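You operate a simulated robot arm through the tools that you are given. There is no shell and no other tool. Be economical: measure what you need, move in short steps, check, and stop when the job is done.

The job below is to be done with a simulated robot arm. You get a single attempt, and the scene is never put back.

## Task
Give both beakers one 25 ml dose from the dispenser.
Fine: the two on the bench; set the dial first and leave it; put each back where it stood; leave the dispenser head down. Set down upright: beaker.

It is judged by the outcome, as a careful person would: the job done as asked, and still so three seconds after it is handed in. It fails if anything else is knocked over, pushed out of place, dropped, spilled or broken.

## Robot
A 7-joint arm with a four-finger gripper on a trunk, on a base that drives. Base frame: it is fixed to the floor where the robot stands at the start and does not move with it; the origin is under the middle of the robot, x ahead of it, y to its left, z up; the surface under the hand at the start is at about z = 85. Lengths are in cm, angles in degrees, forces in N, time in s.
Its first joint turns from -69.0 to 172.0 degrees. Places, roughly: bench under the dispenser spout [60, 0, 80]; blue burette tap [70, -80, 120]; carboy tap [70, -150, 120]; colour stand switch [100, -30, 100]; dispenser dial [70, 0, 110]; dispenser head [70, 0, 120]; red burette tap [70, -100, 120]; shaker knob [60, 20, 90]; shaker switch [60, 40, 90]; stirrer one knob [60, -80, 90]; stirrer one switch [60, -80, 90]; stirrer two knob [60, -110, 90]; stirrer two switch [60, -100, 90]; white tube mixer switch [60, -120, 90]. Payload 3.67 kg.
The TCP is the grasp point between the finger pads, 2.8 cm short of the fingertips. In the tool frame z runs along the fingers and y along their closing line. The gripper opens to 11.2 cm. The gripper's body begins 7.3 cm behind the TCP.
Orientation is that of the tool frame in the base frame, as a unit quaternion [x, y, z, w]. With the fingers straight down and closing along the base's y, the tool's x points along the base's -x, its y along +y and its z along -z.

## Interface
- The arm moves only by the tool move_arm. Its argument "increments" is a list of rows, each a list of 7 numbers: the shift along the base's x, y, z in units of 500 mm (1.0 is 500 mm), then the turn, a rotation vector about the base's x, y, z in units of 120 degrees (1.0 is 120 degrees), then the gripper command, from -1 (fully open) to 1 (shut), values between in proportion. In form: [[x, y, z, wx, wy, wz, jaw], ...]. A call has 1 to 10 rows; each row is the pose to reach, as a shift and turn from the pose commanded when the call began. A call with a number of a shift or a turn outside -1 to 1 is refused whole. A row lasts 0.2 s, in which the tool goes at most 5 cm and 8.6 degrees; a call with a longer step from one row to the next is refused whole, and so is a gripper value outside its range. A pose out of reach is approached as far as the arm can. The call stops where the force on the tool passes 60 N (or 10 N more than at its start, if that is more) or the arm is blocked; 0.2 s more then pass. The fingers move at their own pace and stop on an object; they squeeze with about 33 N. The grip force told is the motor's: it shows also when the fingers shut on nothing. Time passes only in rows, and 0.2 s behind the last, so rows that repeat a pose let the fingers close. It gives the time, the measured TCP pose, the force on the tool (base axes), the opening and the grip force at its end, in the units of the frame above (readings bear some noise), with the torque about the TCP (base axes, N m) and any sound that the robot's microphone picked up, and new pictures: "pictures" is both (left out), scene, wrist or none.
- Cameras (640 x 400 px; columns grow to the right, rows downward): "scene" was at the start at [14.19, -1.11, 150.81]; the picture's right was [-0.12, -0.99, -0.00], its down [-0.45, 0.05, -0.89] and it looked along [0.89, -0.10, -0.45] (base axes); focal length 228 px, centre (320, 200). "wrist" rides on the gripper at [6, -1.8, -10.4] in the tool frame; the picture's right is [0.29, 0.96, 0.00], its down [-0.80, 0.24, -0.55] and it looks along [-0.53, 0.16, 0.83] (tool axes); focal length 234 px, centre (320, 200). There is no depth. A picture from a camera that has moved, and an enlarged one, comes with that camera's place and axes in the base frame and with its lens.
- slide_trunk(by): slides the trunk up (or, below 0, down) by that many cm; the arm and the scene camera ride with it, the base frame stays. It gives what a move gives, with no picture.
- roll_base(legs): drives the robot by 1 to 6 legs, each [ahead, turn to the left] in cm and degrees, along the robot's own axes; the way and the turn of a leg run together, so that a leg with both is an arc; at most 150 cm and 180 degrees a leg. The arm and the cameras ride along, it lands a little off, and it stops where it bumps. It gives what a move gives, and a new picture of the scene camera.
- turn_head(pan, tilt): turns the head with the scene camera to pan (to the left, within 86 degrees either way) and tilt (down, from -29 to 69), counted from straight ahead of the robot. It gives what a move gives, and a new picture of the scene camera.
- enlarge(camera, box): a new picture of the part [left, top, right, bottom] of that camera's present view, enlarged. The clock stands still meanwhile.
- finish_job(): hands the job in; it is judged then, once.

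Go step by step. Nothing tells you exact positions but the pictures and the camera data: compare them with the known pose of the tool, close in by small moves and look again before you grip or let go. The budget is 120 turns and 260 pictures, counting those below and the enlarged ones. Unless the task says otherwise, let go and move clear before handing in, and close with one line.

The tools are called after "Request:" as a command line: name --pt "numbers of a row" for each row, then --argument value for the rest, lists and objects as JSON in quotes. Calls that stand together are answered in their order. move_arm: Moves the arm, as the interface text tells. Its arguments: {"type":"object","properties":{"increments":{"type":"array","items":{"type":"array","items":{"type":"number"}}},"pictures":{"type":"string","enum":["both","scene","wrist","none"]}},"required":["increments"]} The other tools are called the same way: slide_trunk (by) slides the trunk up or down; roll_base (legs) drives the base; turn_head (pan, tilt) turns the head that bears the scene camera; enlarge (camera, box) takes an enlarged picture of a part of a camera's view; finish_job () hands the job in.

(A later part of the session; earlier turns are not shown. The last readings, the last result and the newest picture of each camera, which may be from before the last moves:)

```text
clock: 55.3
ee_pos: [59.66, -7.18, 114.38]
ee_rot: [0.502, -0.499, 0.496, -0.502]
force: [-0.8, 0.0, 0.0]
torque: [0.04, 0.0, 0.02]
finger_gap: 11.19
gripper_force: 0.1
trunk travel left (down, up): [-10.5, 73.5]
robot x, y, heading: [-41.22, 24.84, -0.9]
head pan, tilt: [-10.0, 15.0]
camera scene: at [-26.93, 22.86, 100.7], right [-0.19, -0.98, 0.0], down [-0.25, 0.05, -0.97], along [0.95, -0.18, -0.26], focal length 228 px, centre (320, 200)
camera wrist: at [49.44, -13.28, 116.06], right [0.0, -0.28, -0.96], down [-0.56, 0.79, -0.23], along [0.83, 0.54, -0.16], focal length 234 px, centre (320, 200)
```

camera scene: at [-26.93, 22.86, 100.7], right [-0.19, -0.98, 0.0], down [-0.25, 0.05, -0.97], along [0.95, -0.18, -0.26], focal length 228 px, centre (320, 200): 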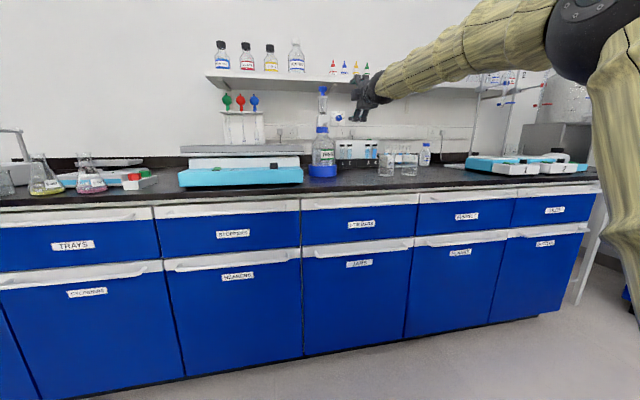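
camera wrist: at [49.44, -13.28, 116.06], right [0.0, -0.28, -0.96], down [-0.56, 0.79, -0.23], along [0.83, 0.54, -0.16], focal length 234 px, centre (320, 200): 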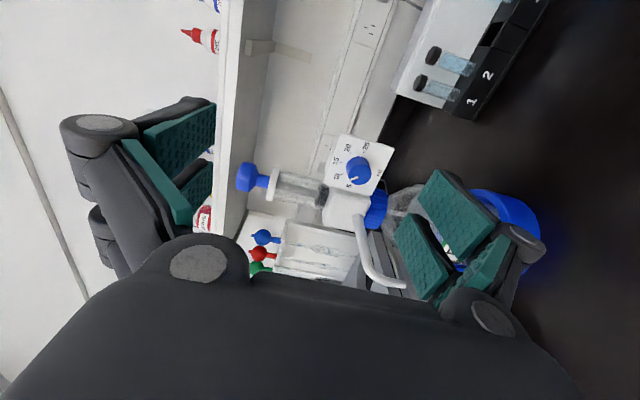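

The hand is now horizontal in front of the dial. I'll enlarge to pin down the dial.

Request:
enlarge --camera "wrist" --box '[300, 110, 420, 220]'

```text
3.64 times, centred on (360, 165) of wrist
camera zoom: at [49.44, -13.28, 116.06], right [0.0, -0.28, -0.96], down [-0.56, 0.79, -0.23], along [0.83, 0.54, -0.16], focal length 852 px, centre (174, 327)
```

zoom: 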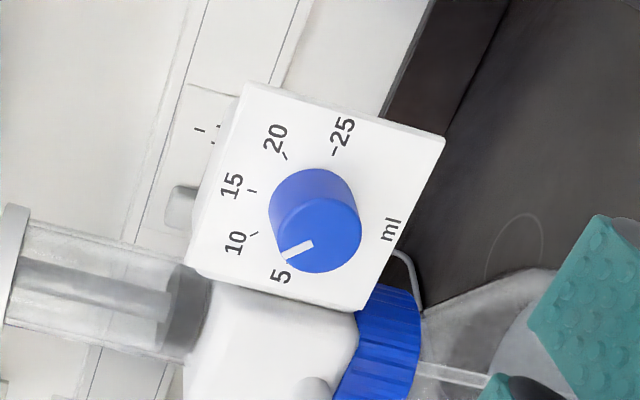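

Request:
move_arm --pt "0 0.02 -0.03 -0.067 0 0 0" --pt "0 0.04 -0.06 -0.133 0 0 0.15" --pt "0 0.06 -0.09 -0.2 0 0 0.15" --pt "0.02 0.0716 -0.1076 -0.267 0 0 0.15" --pt "0.04 0.0716 -0.1076 -0.333 0 0 0.15" --pt "0.04 0.0716 -0.1076 -0.333 0 0 0.15" --pictures "both"

```text
clock: 56.7
ee_pos: [61.71, -3.51, 109.01]
ee_rot: [0.644, -0.301, 0.637, -0.3]
force: [0.5, 0.2, 0.0]
torque: [0.01, -0.04, 0.02]
finger_gap: 4.74
gripper_force: 0.2
trunk travel left (down, up): [-10.5, 73.5]
robot x, y, heading: [-41.33, 24.49, -0.8]
head pan, tilt: [-10.0, 15.0]
camera scene: at [-26.94, 22.9, 100.7], right [-0.19, -0.98, 0.0], down [-0.25, 0.05, -0.97], along [0.95, -0.18, -0.26], focal length 228 px, centre (320, 200)
camera wrist: at [51.42, -6.99, 114.17], right [0.0, -0.83, -0.55], down [-0.56, 0.46, -0.69], along [0.83, 0.31, -0.47], focal length 234 px, centre (320, 200)
```

scene: 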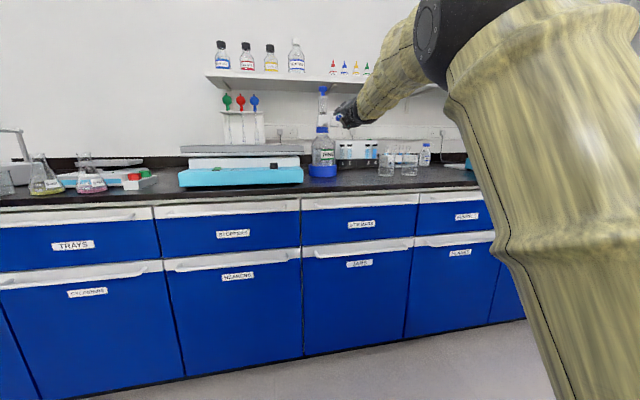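
wrist: 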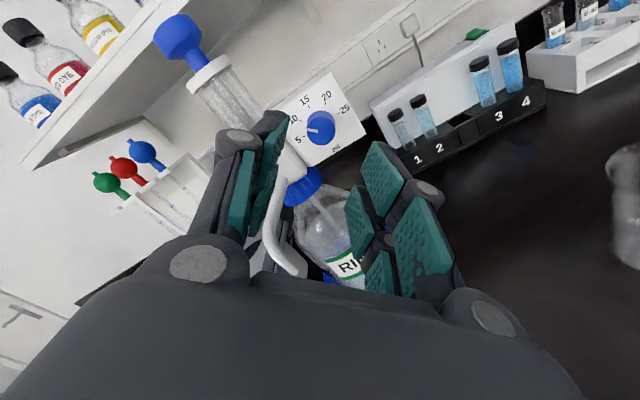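

Request:
enlarge --camera "wrist" --box '[260, 70, 380, 180]'

```text
3.64 times, centred on (320, 125) of wrist
camera zoom: at [51.42, -6.99, 114.17], right [0.0, -0.83, -0.55], down [-0.56, 0.46, -0.69], along [0.83, 0.31, -0.47], focal length 852 px, centre (320, 473)
```

zoom: 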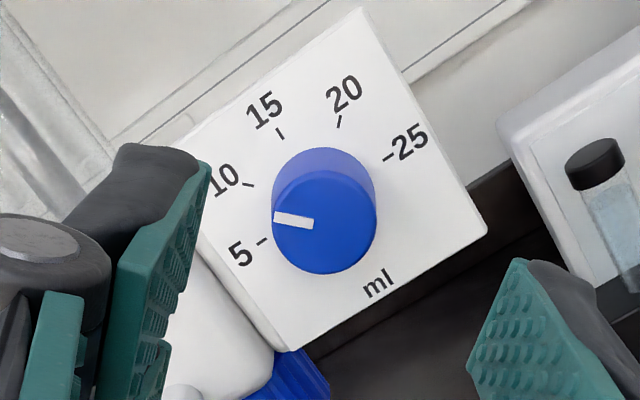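

Request:
move_arm --pt "0.05 -0.001 -0.002 0 0 0 0.15" --pt "0.1 -0.001 -0.002 0 0 0 0.15" --pt "0.13 -0.001 -0.002 0 0 0 0.15" --pt "0.148 -0.001 -0.002 0 0 0 0.15" --pictures "both"

```text
clock: 57.7
ee_pos: [68.94, -3.55, 108.84]
ee_rot: [0.643, -0.301, 0.637, -0.299]
force: [-4.1, -0.2, -0.1]
torque: [-0.01, 0.01, 0.11]
finger_gap: 4.78
gripper_force: 0.0
trunk travel left (down, up): [-10.5, 73.5]
robot x, y, heading: [-41.01, 24.45, -0.8]
head pan, tilt: [-10.0, 15.0]
camera scene: at [-26.97, 22.91, 100.71], right [-0.19, -0.98, 0.0], down [-0.25, 0.05, -0.97], along [0.95, -0.18, -0.26], focal length 228 px, centre (320, 200)
camera wrist: at [58.77, -7.06, 114.11], right [0.0, -0.83, -0.55], down [-0.56, 0.46, -0.69], along [0.83, 0.31, -0.47], focal length 234 px, centre (320, 200)
```

scene: 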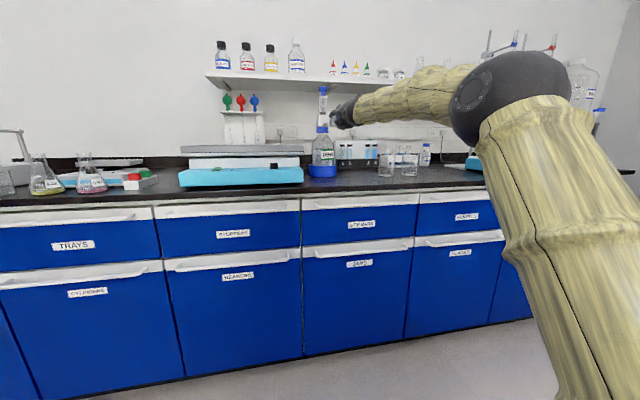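
wrist: 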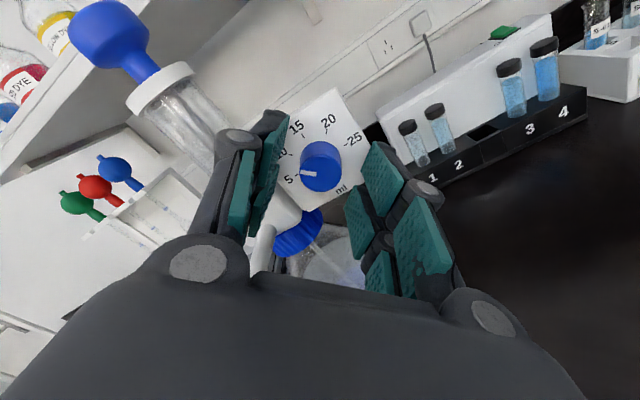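

There's a light touch in x, so I back off slightly and close on the knob.

Request:
move_arm --pt "-0.01 0 0 0 0 0 0.2" --pt "-0.01 0 0 0 0 0 0.6" --pt "-0.01 0 0 0 0 0 0.8" --pt "-0.01 0 0 0 0 0 1" --pictures "wrist"

Request:
enlarge --camera "wrist" --box '[240, 90, 400, 230]'

```text
clock: 58.7
ee_pos: [68.5, -3.61, 108.97]
ee_rot: [0.643, -0.301, 0.637, -0.3]
force: [2.4, 0.5, 5.0]
torque: [-0.02, -0.09, 0.06]
finger_gap: 2.32
gripper_force: 45.5
trunk travel left (down, up): [-10.5, 73.5]
robot x, y, heading: [-41.2, 24.91, -0.8]
head pan, tilt: [-10.0, 15.0]
camera wrist: at [58.27, -7.04, 114.15], right [0.0, -0.83, -0.55], down [-0.56, 0.46, -0.69], along [0.83, 0.31, -0.47], focal length 234 px, centre (320, 200)
```

wrist: 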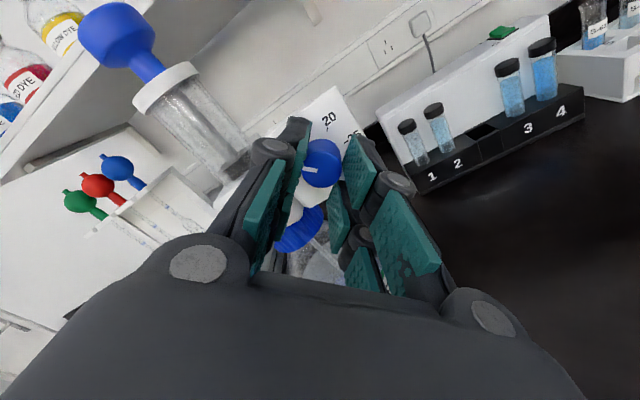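

```text
2.86 times, centred on (320, 160) of wrist
camera zoom: at [58.27, -7.04, 114.15], right [0.0, -0.83, -0.55], down [-0.56, 0.46, -0.69], along [0.83, 0.31, -0.47], focal length 669 px, centre (320, 314)
```

zoom: 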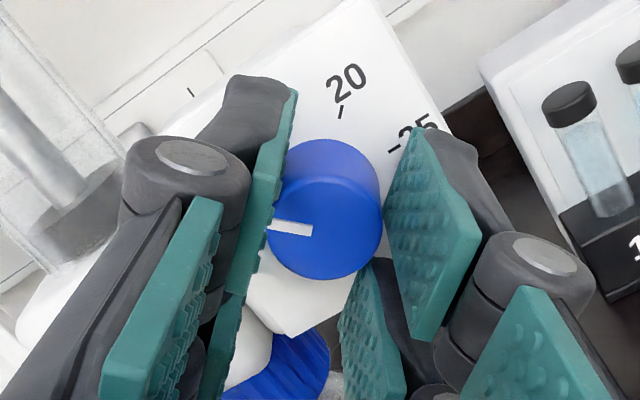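

Gripped at 2.3 cm. Turning clockwise by 72°.

Request:
move_arm --pt "0 0 0 0.06 0 0 1" --pt "0 0 0 0.12 0 0 1" --pt "0 0 0 0.18 0 0 1" --pt "0 0 0 0.24 0 0 1" --pt "0 0 0 0.3 0 0 1" --pt "0 0 0 0.36 0 0 1" --pt "0 0 0 0.42 0 0 1" --pt "0 0 0 0.48 0 0 1" --pt "0 0 0 0.54 0 0 1" --pt "0 0 0 0.6 0 0 1" --pictures "wrist"

Request:
enlarge --camera "wrist" --box '[240, 90, 400, 230]'

```text
clock: 60.9
ee_pos: [68.34, -3.86, 109.07]
ee_rot: [-0.343, 0.618, -0.338, 0.622]
force: [16.3, -11.8, 27.8]
torque: [0.0, -0.28, -0.74]
finger_gap: 2.16
gripper_force: 45.0
trunk travel left (down, up): [-10.5, 73.5]
robot x, y, heading: [-41.58, 24.65, -0.7]
head pan, tilt: [-10.0, 15.0]
camera wrist: at [58.13, -9.87, 107.28], right [0.0, 0.27, -0.96], down [-0.56, 0.8, 0.22], along [0.83, 0.54, 0.15], focal length 234 px, centre (320, 200)
```

wrist: 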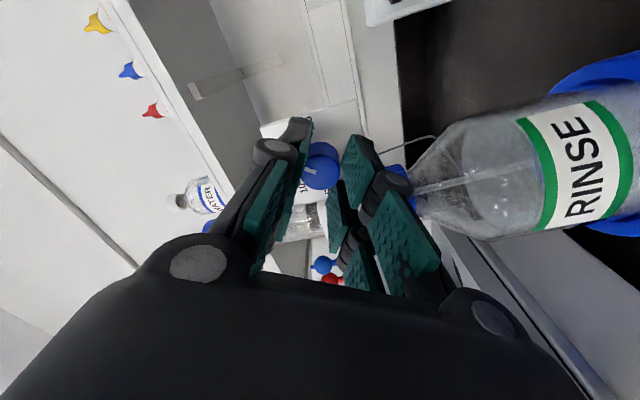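

```text
2.86 times, centred on (320, 160) of wrist
camera zoom: at [58.13, -9.87, 107.28], right [0.0, 0.27, -0.96], down [-0.56, 0.8, 0.22], along [0.83, 0.54, 0.15], focal length 669 px, centre (320, 314)
```

zoom: 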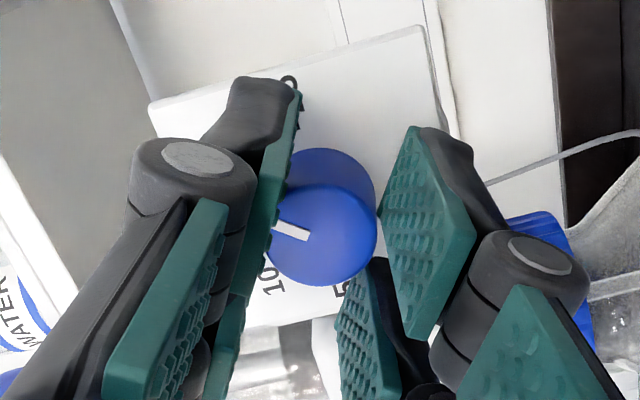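

Request:
move_arm --pt "0 0 0 0 0 0 0.3" --pt "0 0 0 0 0 0 0.25" --pt "0 0 0 -0.06 0 0 0.25" --pt "0 0 0 -0.12 0 0 0.25" --pt "0 0 0 -0.18 0 0 0.25" --pt "0 0 0 -0.24 0 0 0.25" --pt "0 0 0 -0.3 0 0 0.25" --pt "0 0 0 -0.36 0 0 0.25" --pt "0 0 0 -0.42 0 0 0.25" --pt "0 0 0 -0.48 0 0 0.25" --pictures "wrist"

Request:
enlarge --camera "wrist" --box '[240, 90, 400, 230]'

```text
clock: 63.1
ee_pos: [68.59, -3.69, 108.79]
ee_rot: [0.601, -0.378, 0.594, -0.378]
force: [0.2, 0.7, -0.3]
torque: [0.02, 0.02, -0.02]
finger_gap: 4.21
gripper_force: 0.0
trunk travel left (down, up): [-10.5, 73.5]
robot x, y, heading: [-41.48, 24.71, -0.6]
head pan, tilt: [-10.0, 15.0]
camera wrist: at [58.3, -8.26, 113.06], right [0.0, -0.67, -0.74], down [-0.56, 0.61, -0.55], along [0.83, 0.41, -0.38], focal length 234 px, centre (320, 200)
```

wrist: 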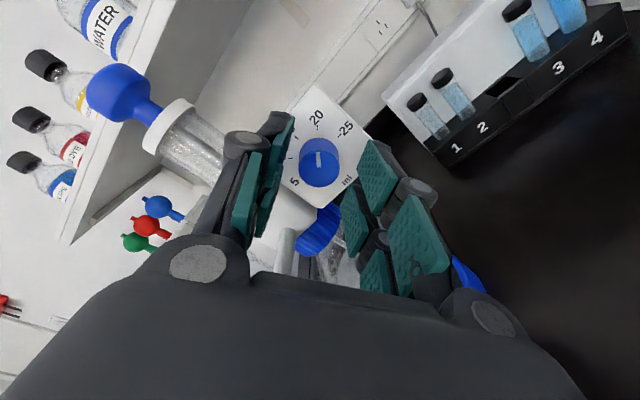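

```text
2.86 times, centred on (320, 160) of wrist
camera zoom: at [58.3, -8.26, 113.06], right [0.0, -0.67, -0.74], down [-0.56, 0.61, -0.55], along [0.83, 0.41, -0.38], focal length 669 px, centre (320, 314)
```

zoom: 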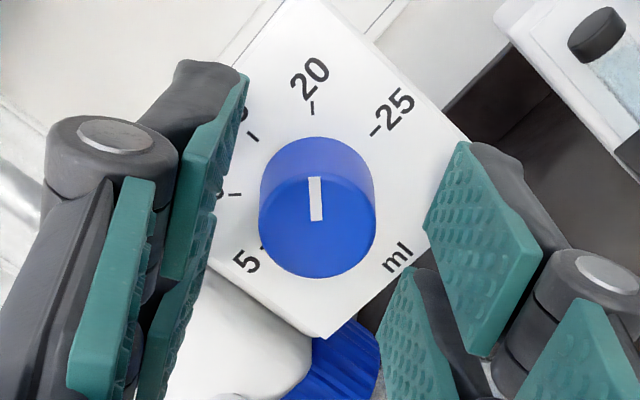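

The pointer now sits at about 20, so another 45° is needed.

Request:
move_arm --pt "0 0.002 0.003 0 0 0 0.6" --pt "0 0.002 0.003 0 0 0 1" --pt "0 0.002 0.003 0 0 0 1" --pt "0 0.002 0.003 0.06 0 0 1" --pt "0 0.002 0.003 0.12 0 0 1" --pt "0 0.002 0.003 0.18 0 0 1" --pt "0 0.002 0.003 0.24 0 0 1" --pt "0 0.002 0.003 0.3 0 0 1" --pt "0 0.002 0.003 0.36 0 0 1" --pictures "none"

Request:
move_arm --pt "0 0 0 0 0 0 0.3" --pt "0 0 0 0 0 0 0.2" --pt "0 0 0 -0.06 0 0 0.2" --pt "0 0 0 -0.12 0 0 0.2" --pt "0 0 0 -0.18 0 0 0.2" --pt "-0.06 0 0 -0.24 0 0 0.2" --pt "-0.1 0 0 -0.24 0 0 0.2" --pictures "wrist"

Request:
enlarge --camera "wrist" --box '[260, 70, 380, 180]'

```text
clock: 65.1
ee_pos: [68.63, -3.49, 109.24]
ee_rot: [-0.418, 0.571, -0.414, 0.573]
force: [14.3, -1.9, 14.3]
torque: [-0.02, -0.2, -0.37]
finger_gap: 2.32
gripper_force: 45.4
trunk travel left (down, up): [-10.5, 73.5]
robot x, y, heading: [-40.9, 24.67, -0.7]
head pan, tilt: [-10.0, 15.0]
```

```text
clock: 66.7
ee_pos: [63.46, -3.39, 109.14]
ee_rot: [0.549, -0.449, 0.543, -0.45]
force: [0.0, 0.0, 0.2]
torque: [-0.04, 0.02, -0.03]
finger_gap: 4.47
gripper_force: 0.0
trunk travel left (down, up): [-10.5, 73.5]
robot x, y, heading: [-41.49, 25.14, -0.6]
head pan, tilt: [-10.0, 15.0]
camera wrist: at [53.28, -9.01, 112.03], right [0.0, -0.47, -0.89], down [-0.56, 0.73, -0.38], along [0.83, 0.5, -0.26], focal length 234 px, centre (320, 200)
```

wrist: 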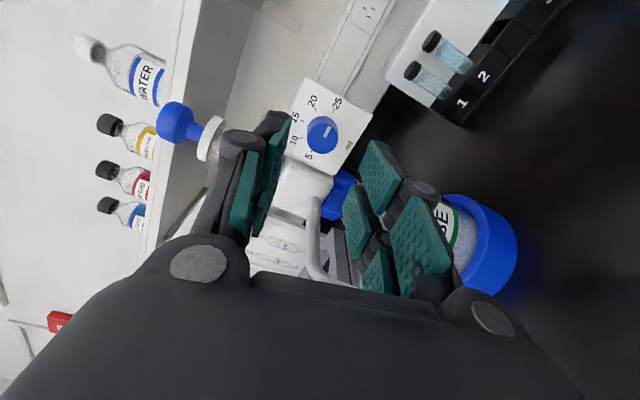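

```text
3.64 times, centred on (320, 125) of wrist
camera zoom: at [53.28, -9.01, 112.03], right [0.0, -0.47, -0.89], down [-0.56, 0.73, -0.38], along [0.83, 0.5, -0.26], focal length 852 px, centre (320, 473)
```

zoom: 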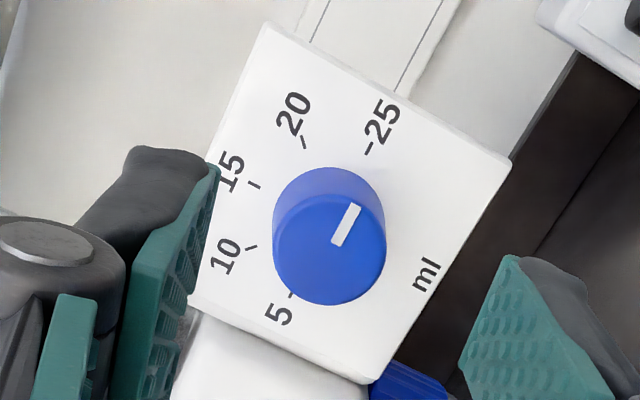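

Request:
enlarge --camera "wrist" --box '[295, 90, 355, 160]'

```text
5.71 times, centred on (325, 125) of wrist
camera zoom: at [53.28, -9.01, 112.03], right [0.0, -0.47, -0.89], down [-0.56, 0.73, -0.38], along [0.83, 0.5, -0.26], focal length 1338 px, centre (291, 629)
```

zoom: 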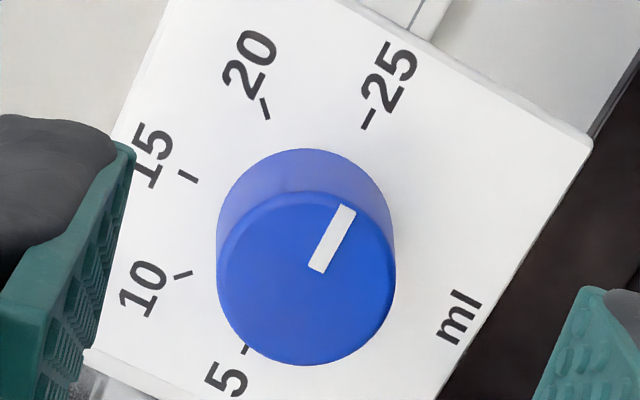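

The dial reads 25. Now I retract and turn the hand down to work with the beakers.

Request:
move_arm --pt "-0.06 -0.01 0 0 0 0 0.0" --pt "-0.12 -0.02 0.01 0.0356 0.0296 -0.0361 -0.5" --pt "-0.18 -0.03 0.02 0.0712 0.0592 -0.0722 -1" --pt "-0.24 -0.04 0.03 0.1068 0.0888 -0.1083 -1" --pt "-0.3 -0.05 0.04 0.1424 0.1184 -0.1444 -1" --pt "-0.36 -0.06 0.05 0.178 0.148 -0.1805 -1" --pt "-0.42 -0.07 0.06 0.2136 0.1776 -0.2166 -1" --pt "-0.48 -0.08 0.07 0.2492 0.2072 -0.2527 -1" --pt "-0.54 -0.08 0.08 0.2848 0.2368 -0.2888 -1" --pt "-0.58 -0.08 0.08 0.3204 0.2664 -0.3249 -1" --pictures "none"

Request:
move_arm --pt "-0.04 0 0 0.0356 0.0296 -0.0361 -1" --pt "-0.08 0 0 0.0712 0.0592 -0.0722 -1" --pt "-0.12 0 0 0.1068 0.0888 -0.1083 -1" --pt "-0.16 0 0 0.1424 0.1184 -0.1444 -1" --pt "-0.2 0 0 0.178 0.148 -0.1805 -1" --pt "-0.24 0 0 0.2136 0.1776 -0.2166 -1" --pt "-0.24 0 0 0.2492 0.2072 -0.2527 -1" --pt "-0.24 0 0 0.2848 0.2368 -0.2888 -1" --pt "-0.24 0 0 0.3204 0.2664 -0.3249 -1" --pictures "scene"

```text
clock: 69.1
ee_pos: [35.37, -14.83, 109.78]
ee_rot: [-0.297, 0.878, -0.263, 0.268]
force: [0.6, -0.1, -0.6]
torque: [0.08, -0.01, 0.03]
finger_gap: 11.2
gripper_force: 0.1
out of reach, approached as far as the arm can: row 6
trunk travel left (down, up): [-10.5, 73.5]
robot x, y, heading: [-40.74, 24.72, -0.6]
head pan, tilt: [-10.0, 15.0]
stopped in row 10: the arm was blocked; the commanded pose is now the measured one
```

```text
clock: 71.1
ee_pos: [23.38, -14.43, 109.87]
ee_rot: [0.045, 0.998, 0.046, 0.006]
force: [-0.2, 0.5, 0.0]
torque: [0.0, -0.01, 0.03]
finger_gap: 11.19
gripper_force: 0.1
trunk travel left (down, up): [-10.5, 73.5]
robot x, y, heading: [-41.17, 24.37, -0.8]
head pan, tilt: [-10.0, 15.0]
camera scene: at [-26.95, 22.89, 100.7], right [-0.19, -0.98, 0.0], down [-0.25, 0.05, -0.97], along [0.95, -0.18, -0.26], focal length 228 px, centre (320, 200)
```

scene: 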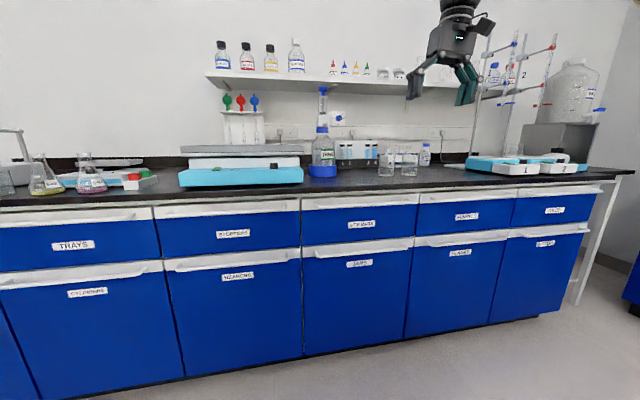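

Request:
slide_trunk --by 40

Request:
roll_base --legs '[[0, -45], [41.5, 0], [0, 45]]'

Request:
turn_head --pan -6 --tilt 32

```text
clock: 75.0
ee_pos: [23.31, -14.44, 149.8]
ee_rot: [0.045, 0.998, 0.046, 0.006]
force: [-0.2, 0.1, 1.2]
torque: [-0.01, -0.03, -0.01]
finger_gap: 11.22
gripper_force: 0.2
trunk travel left (down, up): [-50.5, 33.5]
robot x, y, heading: [-41.28, 24.39, -0.7]
head pan, tilt: [-10.0, 15.0]
```

```text
clock: 81.7
ee_pos: [52.23, -44.42, 149.97]
ee_rot: [0.045, 0.998, 0.046, 0.005]
force: [-0.3, -0.2, 0.1]
torque: [-0.03, 0.01, -0.01]
finger_gap: 11.19
gripper_force: 0.0
trunk travel left (down, up): [-50.5, 33.5]
robot x, y, heading: [-12.16, -5.0, -0.6]
head pan, tilt: [-10.0, 15.0]
camera scene: at [1.99, -7.14, 140.7], right [-0.18, -0.98, 0.0], down [-0.25, 0.05, -0.97], along [0.95, -0.18, -0.26], focal length 228 px, centre (320, 200)
```

scene: 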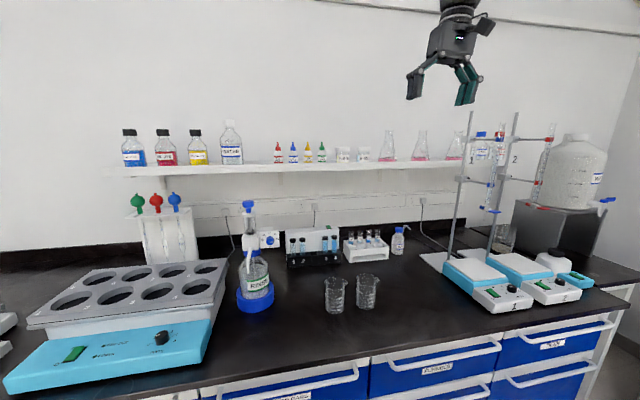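

```text
clock: 82.5
ee_pos: [52.21, -44.53, 149.85]
ee_rot: [0.044, 0.998, 0.046, 0.006]
force: [-0.6, 1.0, 0.0]
torque: [0.04, -0.02, 0.01]
finger_gap: 11.23
gripper_force: 0.0
trunk travel left (down, up): [-50.5, 33.5]
robot x, y, heading: [-12.26, -5.63, -0.8]
head pan, tilt: [-6.0, 32.0]
camera scene: at [1.69, -6.47, 137.98], right [-0.12, -0.99, 0.0], down [-0.53, 0.06, -0.85], along [0.84, -0.1, -0.53], focal length 228 px, centre (320, 200)
```

scene: 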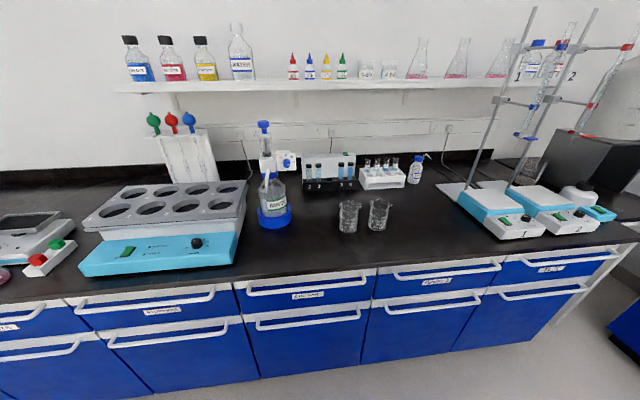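

Base placed well. The spout overhangs the drop point, so I'll grip the beakers with the hand pitched 45° from the front. I descend to look at the beakers first.

Request:
move_arm --pt "0 0.03 -0.08 -0.0044 -0.037 0.0042 -1" --pt "0 0.06 -0.16 -0.0088 -0.074 0.0084 -1" --pt "0 0.09 -0.24 -0.0132 -0.111 0.0126 -1" --pt "-0.01 0.12 -0.32 -0.0176 -0.148 0.0168 -1" --pt "-0.02 0.15 -0.4 -0.022 -0.185 0.021 -1" --pt "-0.03 0.18 -0.48 -0.0264 -0.222 0.0252 -1" --pt "-0.04 0.21 -0.56 -0.0308 -0.259 0.0294 -1" --pt "-0.05 0.24 -0.64 -0.0352 -0.296 0.0336 -1" --pt "-0.06 0.27 -0.72 -0.0396 -0.333 0.0378 -1" --pt "-0.07 0.3 -0.8 -0.044 -0.369 0.042 -1" --pictures "both"

```text
clock: 84.9
ee_pos: [51.29, -33.33, 104.37]
ee_rot: [0.012, 0.93, 0.059, 0.363]
force: [-0.5, -1.2, -0.5]
torque: [0.02, 0.0, 0.02]
finger_gap: 11.2
gripper_force: 0.1
out of reach, approached as far as the arm can: row 5, 6, 7, 8, 9, 10
trunk travel left (down, up): [-50.5, 33.5]
robot x, y, heading: [-12.7, -5.13, -0.6]
head pan, tilt: [-6.0, 32.0]
stopped in row 10: the arm was blocked; the commanded pose is now the measured one
camera scene: at [1.18, -3.17, 137.26], right [0.27, -0.96, 0.0], down [-0.57, -0.16, -0.8], along [0.77, 0.22, -0.6], focal length 228 px, centre (320, 200)
camera wrist: at [39.97, -35.68, 107.7], right [-0.23, 0.97, -0.08], down [0.21, 0.13, 0.97], along [0.95, 0.21, -0.23], focal length 234 px, centre (320, 200)
```

scene: 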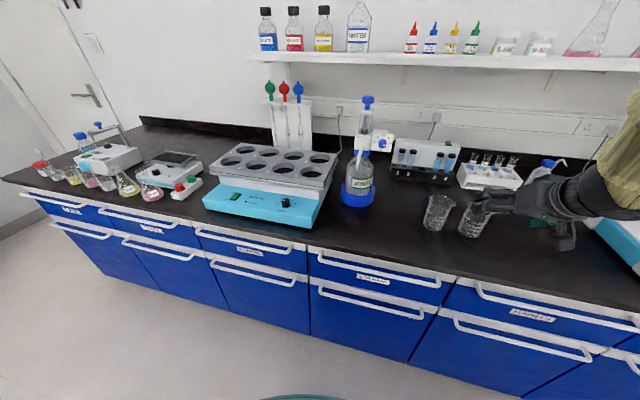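
wrist: 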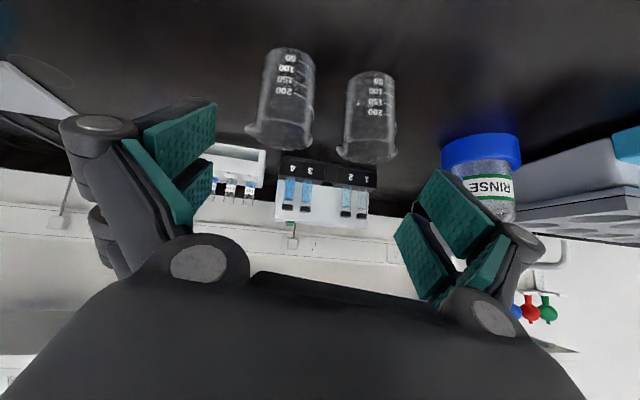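

Same closeness problem as before. I'll lift, back the base off and to the left, and lower the trunk.

Request:
move_arm --pt "-0.02 0 0.09 0 0.06 0 -1" --pt "-0.04 0 0.18 0 0.12 0 -1" --pt "-0.06 0 0.27 -0.02 0.18 0 -1" --pt "-0.06 0 0.36 -0.03 0.24 0 -1" --pt "-0.06 0 0.45 -0.04 0.3 0 -1" --pt "-0.06 0 0.5 -0.04 0.36 0 -1" --pictures "none"

Request:
roll_base --legs '[[0, -38], [-16.4, 0], [0, 38]]'

Request:
slide_trunk --by -25

```text
clock: 86.5
ee_pos: [48.54, -36.29, 128.36]
ee_rot: [0.027, 0.998, 0.048, -0.013]
force: [-0.3, -0.7, 0.5]
torque: [0.05, 0.0, -0.03]
finger_gap: 11.18
gripper_force: 0.0
out of reach, approached as far as the arm can: row 2, 3, 4, 5
trunk travel left (down, up): [-50.5, 33.5]
robot x, y, heading: [-12.04, -5.22, -0.9]
head pan, tilt: [-6.0, 32.0]
stopped in row 6: the arm was blocked; the commanded pose is now the measured one
```

```text
clock: 91.5
ee_pos: [35.4, -26.17, 128.25]
ee_rot: [0.031, 0.998, 0.047, -0.012]
force: [-0.2, 0.1, -0.4]
torque: [-0.04, 0.03, 0.02]
finger_gap: 11.21
gripper_force: 0.0
trunk travel left (down, up): [-50.5, 33.5]
robot x, y, heading: [-24.93, 5.06, -1.1]
head pan, tilt: [-6.0, 32.0]
camera scene: at [-11.61, 7.49, 137.63], right [0.29, -0.96, 0.0], down [-0.54, -0.16, -0.83], along [0.79, 0.24, -0.56], focal length 228 px, centre (320, 200)
```

scene: 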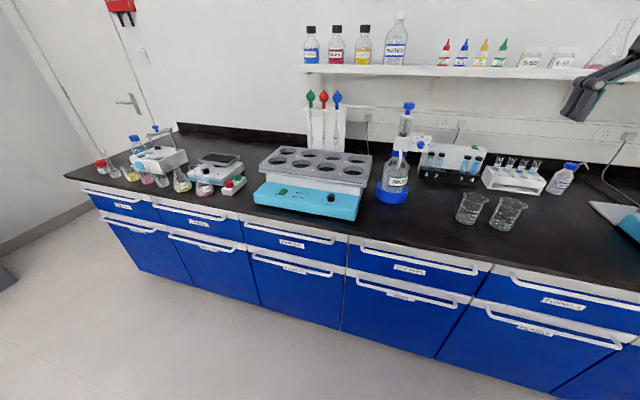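

```text
clock: 94.1
ee_pos: [35.37, -26.26, 103.44]
ee_rot: [0.03, 0.998, 0.049, -0.013]
force: [0.4, -0.7, -0.9]
torque: [-0.01, -0.01, -0.02]
finger_gap: 11.19
gripper_force: 0.0
trunk travel left (down, up): [-25.5, 58.5]
robot x, y, heading: [-25.33, 4.76, -1.1]
head pan, tilt: [-6.0, 32.0]
```

Request:
move_arm --pt "0.05 0 0 -0.008 -0.06 0.005 -1" --pt "0.1 0 0 -0.015 -0.12 0.01 -1" --pt "0.15 0.01 0 -0.022 -0.18 0.015 -1" --pt "0.2 0.02 0 -0.03 -0.24 0.02 -1" --pt "0.25 0.03 0 -0.038 -0.3 0.024 -1" --pt "0.3 0.04 -0.02 -0.042 -0.35 0.028 -1" --pt "0.33 0.04 -0.04 -0.045 -0.387 0.028 -1" --pictures "both"

```text
clock: 95.7
ee_pos: [52.01, -24.06, 101.5]
ee_rot: [-0.019, 0.923, 0.009, 0.385]
force: [0.5, 0.5, -0.3]
torque: [0.02, 0.0, -0.02]
finger_gap: 11.19
gripper_force: 0.2
trunk travel left (down, up): [-25.5, 58.5]
robot x, y, heading: [-25.4, 4.92, -1.3]
head pan, tilt: [-6.0, 32.0]
camera scene: at [-11.09, 6.04, 113.49], right [0.13, -0.99, 0.0], down [-0.48, -0.06, -0.88], along [0.87, 0.11, -0.48], focal length 228 px, centre (320, 200)
camera wrist: at [40.48, -26.29, 104.49], right [-0.24, 0.95, -0.2], down [0.16, 0.24, 0.96], along [0.96, 0.2, -0.21], focal length 234 px, centre (320, 200)
```

scene: 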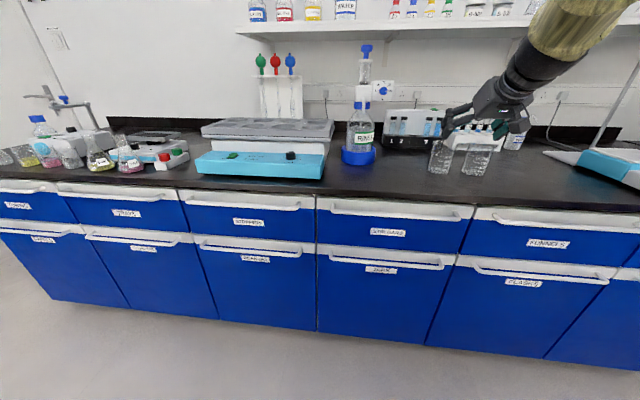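
wrist: 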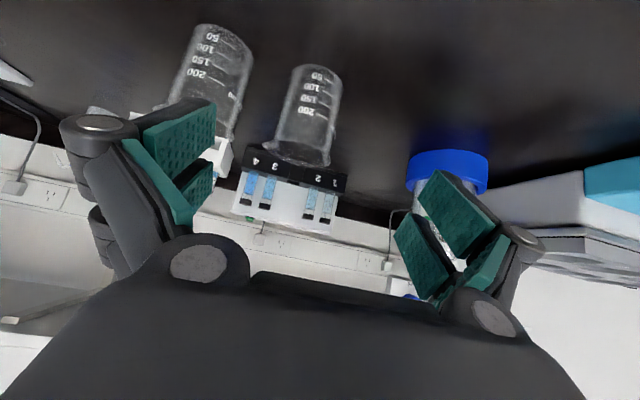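

Request:
enlarge --camera "wrist" --box '[160, 10, 360, 180]'

Request:
enlarge --camera "scene" --box '[410, 90, 540, 190]'

```text
2.35 times, centred on (260, 95) of wrist
camera zoom: at [40.48, -26.29, 104.49], right [-0.24, 0.95, -0.2], down [0.16, 0.24, 0.96], along [0.96, 0.2, -0.21], focal length 551 px, centre (461, 447)
```

zoom: 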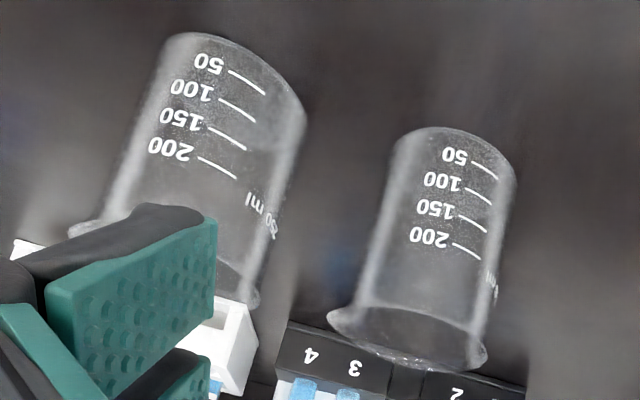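

```text
4.00 times, centred on (475, 140) of scene
camera zoom: at [-11.09, 6.04, 113.49], right [0.13, -0.99, 0.0], down [-0.48, -0.06, -0.88], along [0.87, 0.11, -0.48], focal length 912 px, centre (-300, 440)
```

zoom: 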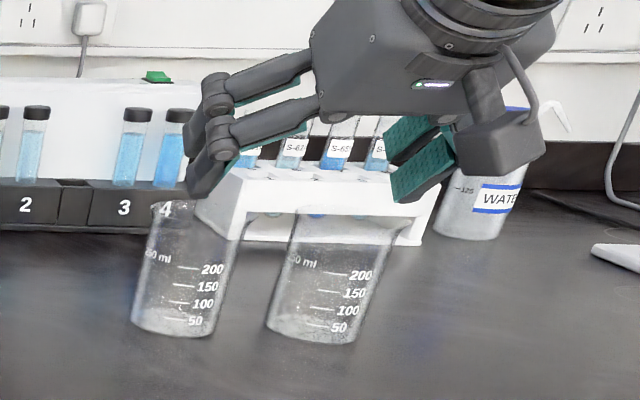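

Request:
move_arm --pt "0 0 -0.06 0 0 -0.01 -0.8" --pt "0 0 -0.12 0 0 -0.02 -0.57" --pt "0.02 -0.005 -0.18 0 0 -0.02 -0.57" --pt "0.04 -0.005 -0.215 0 0 -0.02 -0.57" --pictures "both"

Request:
enlarge --camera "wrist" --box '[200, 10, 440, 220]'

```text
clock: 96.7
ee_pos: [54.0, -24.41, 90.77]
ee_rot: [0.001, 0.924, 0.001, 0.382]
force: [0.0, -0.2, 0.1]
torque: [0.02, -0.02, 0.04]
finger_gap: 8.76
gripper_force: 0.1
trunk travel left (down, up): [-25.5, 58.5]
robot x, y, heading: [-25.14, 5.11, -1.2]
head pan, tilt: [-6.0, 32.0]
camera scene: at [-11.19, 3.73, 112.97], right [-0.12, -0.99, 0.0], down [-0.53, 0.07, -0.85], along [0.84, -0.1, -0.53], focal length 228 px, centre (320, 200)
camera wrist: at [42.48, -26.19, 93.65], right [-0.2, 0.96, -0.2], down [0.17, 0.24, 0.96], along [0.96, 0.16, -0.21], focal length 234 px, centre (320, 200)
```

scene: 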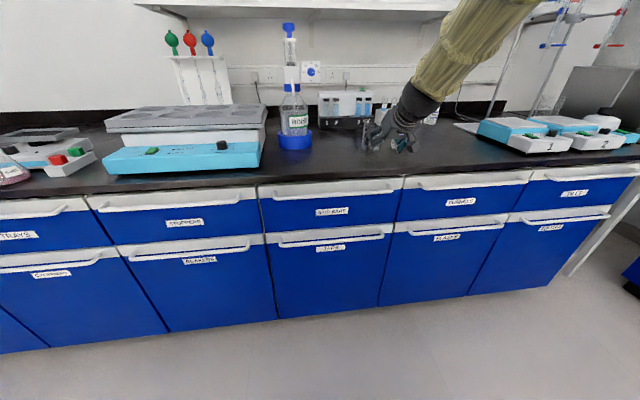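
wrist: 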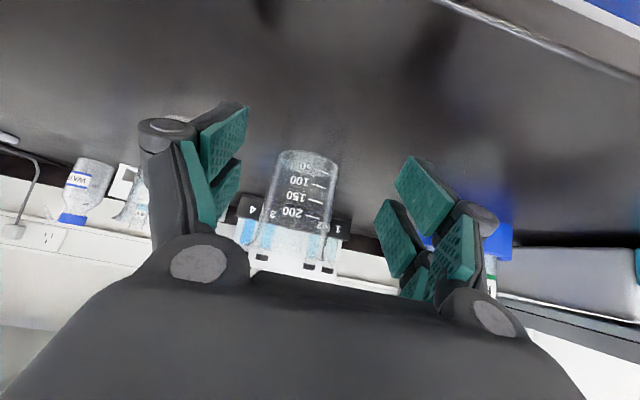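

```text
1.90 times, centred on (320, 115) of wrist
camera zoom: at [42.48, -26.19, 93.65], right [-0.2, 0.96, -0.2], down [0.17, 0.24, 0.96], along [0.96, 0.16, -0.21], focal length 446 px, centre (320, 362)
```

zoom: 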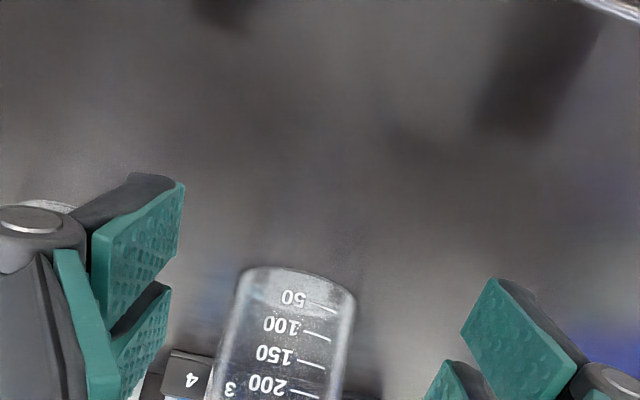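

The beaker is centred in y between the fingers. Advancing straight ahead to straddle it.

Request:
move_arm --pt "0.05 0 -0.005 0 0 0 -0.57" --pt "0.1 0 -0.01 0 0 0 -0.57" --pt "0.15 0 -0.01 0 0 0 -0.57" --pt "0.19 0 -0.012 0 0 0 -0.57" --pt "0.204 0 -0.012 0 0 0 -0.57" --pictures "both"

Request:
enlarge --camera "scene" --box '[330, 80, 450, 180]'

```text
clock: 97.9
ee_pos: [64.22, -24.41, 89.92]
ee_rot: [0.0, 0.924, 0.001, 0.382]
force: [0.1, 0.1, 0.0]
torque: [0.04, 0.03, -0.01]
finger_gap: 8.79
gripper_force: 0.1
trunk travel left (down, up): [-25.5, 58.5]
robot x, y, heading: [-25.43, 4.88, -1.1]
head pan, tilt: [-6.0, 32.0]
camera scene: at [-11.19, 3.77, 112.97], right [-0.12, -0.99, 0.0], down [-0.53, 0.07, -0.85], along [0.84, -0.1, -0.53], focal length 228 px, centre (320, 200)
camera wrist: at [52.67, -26.16, 92.99], right [-0.2, 0.96, -0.2], down [0.17, 0.24, 0.96], along [0.96, 0.16, -0.22], focal length 234 px, centre (320, 200)
```

scene: 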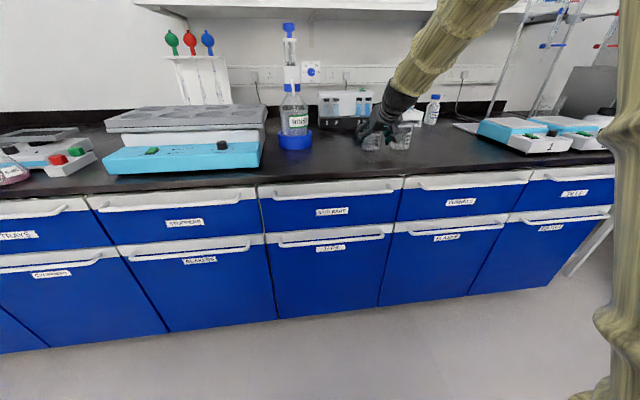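
wrist: 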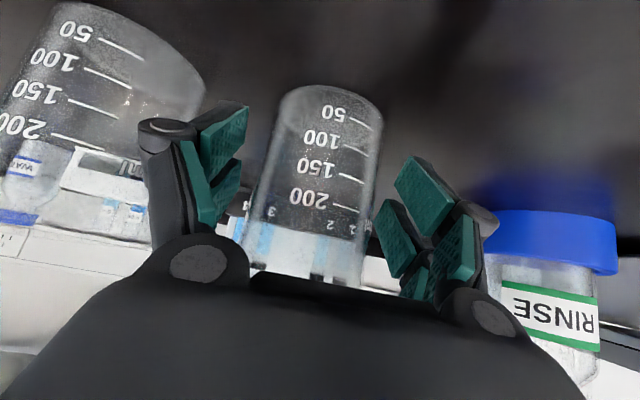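

```text
4.00 times, centred on (390, 130) of scene
camera zoom: at [-11.19, 3.77, 112.97], right [-0.12, -0.99, 0.0], down [-0.53, 0.07, -0.85], along [0.84, -0.1, -0.53], focal length 912 px, centre (40, 480)
```

zoom: 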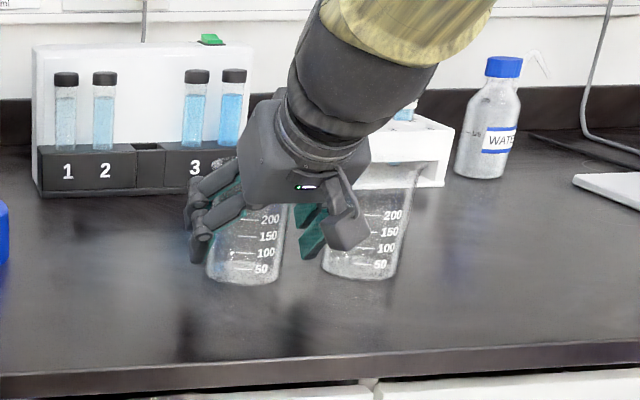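

The beaker base appears at about (64.5,-24.6), between the fingers. Closing now.

Request:
move_arm --pt "0 -0.003 0 0 0 0 -0.3" --pt "0 -0.003 0 0 0 0 -0.1" --pt "0 -0.003 0 0 0 0 0.2" --pt "0 -0.003 0 0 0 0 0.6" --pt "0 -0.003 0 0 0 0 0.6" --pictures "wrist"

```text
clock: 99.1
ee_pos: [64.1, -24.49, 89.97]
ee_rot: [0.0, 0.924, 0.002, 0.382]
force: [-0.3, 0.2, 0.1]
torque: [0.07, -0.03, -0.02]
finger_gap: 6.64
gripper_force: 33.0
trunk travel left (down, up): [-25.5, 58.5]
robot x, y, heading: [-25.25, 5.2, -1.1]
head pan, tilt: [-6.0, 32.0]
camera wrist: at [52.64, -26.31, 93.04], right [-0.2, 0.96, -0.2], down [0.17, 0.24, 0.96], along [0.96, 0.16, -0.21], focal length 234 px, centre (320, 200)
```

wrist: 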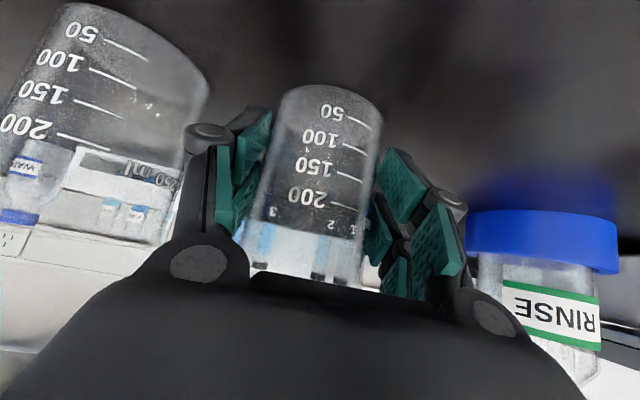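

Gripped; gap 6.6 cm. Lifting and carrying it in front of the dispenser.

Request:
move_arm --pt "0 0 0.03 0 0 0 0.6" --pt "-0.02 0 0.06 0 0 0 0.6" --pt "-0.06 0.05 0.06 0 0 0 0.6" --pt "-0.1 0.12 0.06 0 0 0 0.6" --pt "-0.144 0.19 0.06 0 0 0 0.6" --pt "-0.144 0.26 0.06 0 0 0 0.6" --pt "-0.144 0.33 0.06 0 0 0 0.6" --pt "-0.144 0.4 0.06 0 0 0 0.6" --pt "-0.144 0.47 0.06 0 0 0 0.6" --pt "-0.144 0.538 0.06 0 0 0 0.6" --pictures "both"

Request:
enlarge --camera "scene" --box '[240, 10, 380, 190]'

```text
clock: 101.5
ee_pos: [57.98, 0.96, 89.52]
ee_rot: [0.013, 0.934, 0.016, 0.356]
force: [1.0, -2.5, 5.9]
torque: [-0.3, -0.18, -0.01]
finger_gap: 6.63
gripper_force: 33.0
trunk travel left (down, up): [-25.5, 58.5]
robot x, y, heading: [-25.08, 5.03, -1.0]
head pan, tilt: [-6.0, 32.0]
stopped in row 10: the arm was blocked; the commanded pose is now the measured one
camera scene: at [-11.25, 4.08, 112.8], right [-0.09, -1.0, 0.0], down [-0.54, 0.05, -0.84], along [0.84, -0.07, -0.55], focal length 228 px, centre (320, 200)
camera wrist: at [46.65, -0.74, 93.05], right [-0.2, 0.97, -0.16], down [0.23, 0.2, 0.95], along [0.95, 0.16, -0.26], focal length 234 px, centre (320, 200)
```

scene: 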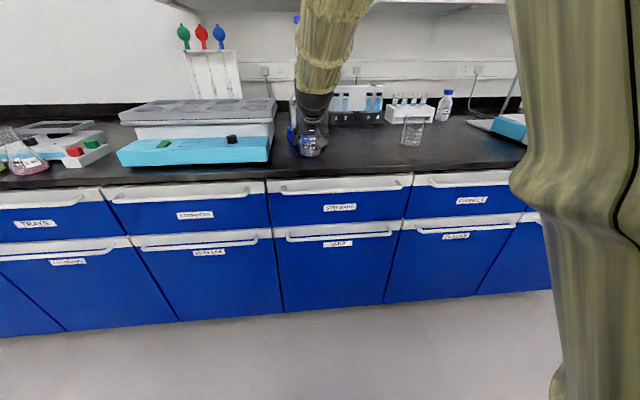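
wrist: 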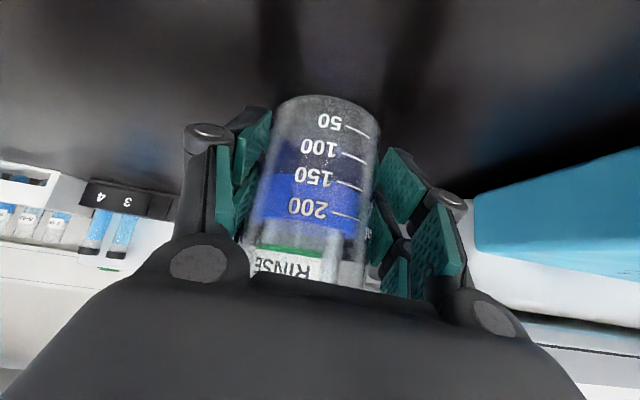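

```text
2.22 times, centred on (310, 100) of scene
camera zoom: at [-11.25, 4.08, 112.8], right [-0.09, -1.0, 0.0], down [-0.54, 0.05, -0.84], along [0.84, -0.07, -0.55], focal length 507 px, centre (342, 422)
```

zoom: 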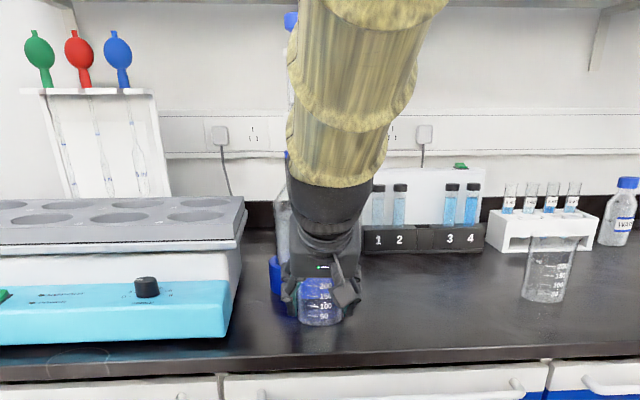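

The arm is at its limit here. I'll lift with the trunk, back the base up 10 cm holding the beaker, and then reach forward again.

Request:
slide_trunk --by 4

Request:
roll_base --legs '[[-11, 0]]'

```text
clock: 102.3
ee_pos: [58.15, 0.97, 93.36]
ee_rot: [0.014, 0.934, 0.015, 0.356]
force: [0.1, -0.1, -0.9]
torque: [0.02, 0.01, -0.01]
finger_gap: 6.67
gripper_force: 33.1
trunk travel left (down, up): [-29.5, 54.5]
robot x, y, heading: [-25.3, 5.11, -1.4]
head pan, tilt: [-6.0, 32.0]
```

```text
clock: 103.5
ee_pos: [46.79, 1.26, 93.2]
ee_rot: [0.014, 0.934, 0.015, 0.357]
force: [-0.2, 0.5, -1.1]
torque: [0.01, 0.06, -0.02]
finger_gap: 6.62
gripper_force: 33.0
trunk travel left (down, up): [-29.5, 54.5]
robot x, y, heading: [-36.46, 4.91, -1.3]
head pan, tilt: [-6.0, 32.0]
camera scene: at [-22.35, 4.0, 116.98], right [-0.13, -0.99, 0.0], down [-0.53, 0.07, -0.85], along [0.84, -0.11, -0.53], focal length 228 px, centre (320, 200)
```

scene: 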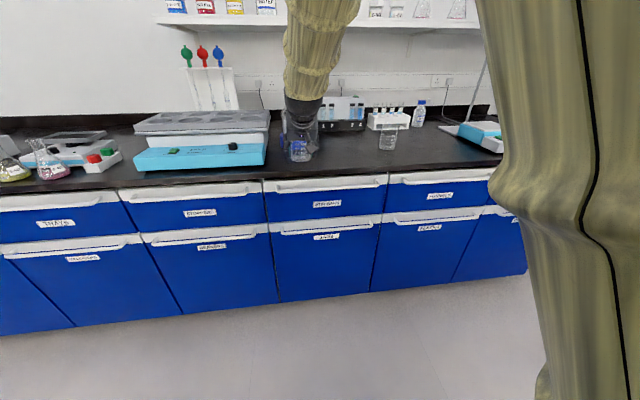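

Request:
move_arm --pt "0.05 0.005 0.005 -0.006 -0.01 0.003 0.6" --pt "0.1 0.011 0.01 -0.012 -0.02 0.005 0.6" --pt "0.15 0.017 0.01 -0.018 -0.026 0.007 0.6" --pt "0.19 0.023 0.01 -0.018 -0.026 0.007 0.6" --pt "0.2 0.023 0.01 -0.018 -0.026 0.007 0.6" --pictures "both"

Request:
enlarge --camera "scene" --box '[260, 50, 400, 190]'

```text
clock: 104.7
ee_pos: [56.84, 1.36, 95.75]
ee_rot: [0.01, 0.921, 0.011, 0.389]
force: [0.2, 0.2, -1.2]
torque: [0.04, 0.02, 0.03]
finger_gap: 6.62
gripper_force: 33.0
trunk travel left (down, up): [-29.5, 54.5]
robot x, y, heading: [-36.4, 5.48, -1.3]
head pan, tilt: [-6.0, 32.0]
camera scene: at [-22.31, 4.0, 116.97], right [-0.13, -0.99, 0.0], down [-0.53, 0.07, -0.85], along [0.84, -0.11, -0.53], focal length 228 px, centre (320, 200)
camera wrist: at [45.3, -0.36, 98.52], right [-0.19, 0.96, -0.18], down [0.16, 0.21, 0.96], along [0.97, 0.16, -0.2], focal length 234 px, centre (320, 200)
```

scene: 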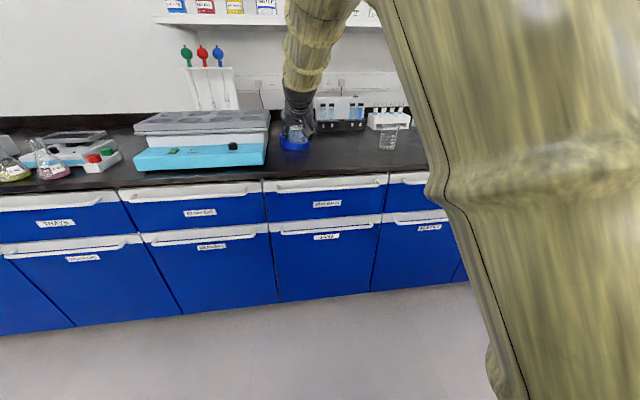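
wrist: 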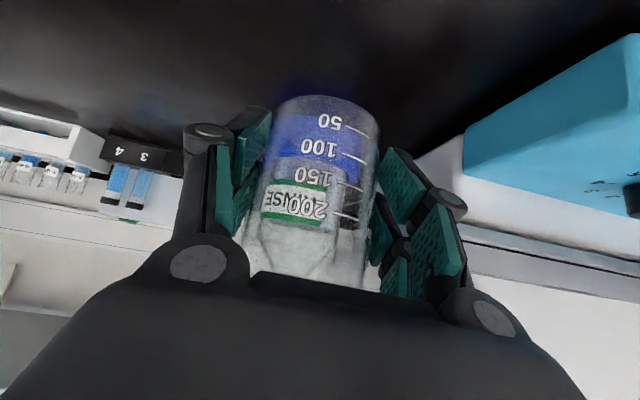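

```text
2.86 times, centred on (330, 120) of scene
camera zoom: at [-22.31, 4.0, 116.97], right [-0.13, -0.99, 0.0], down [-0.53, 0.07, -0.85], along [0.84, -0.11, -0.53], focal length 652 px, centre (291, 429)
```

zoom: 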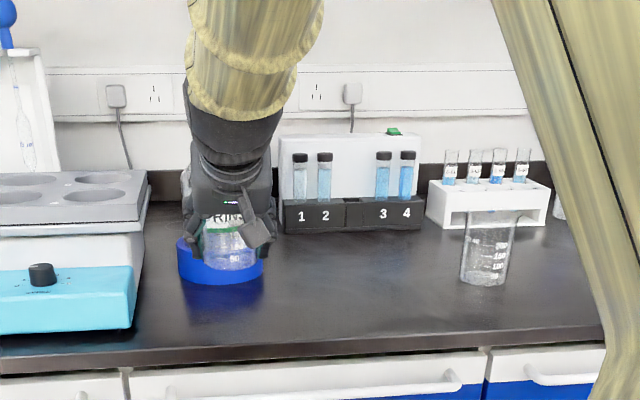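

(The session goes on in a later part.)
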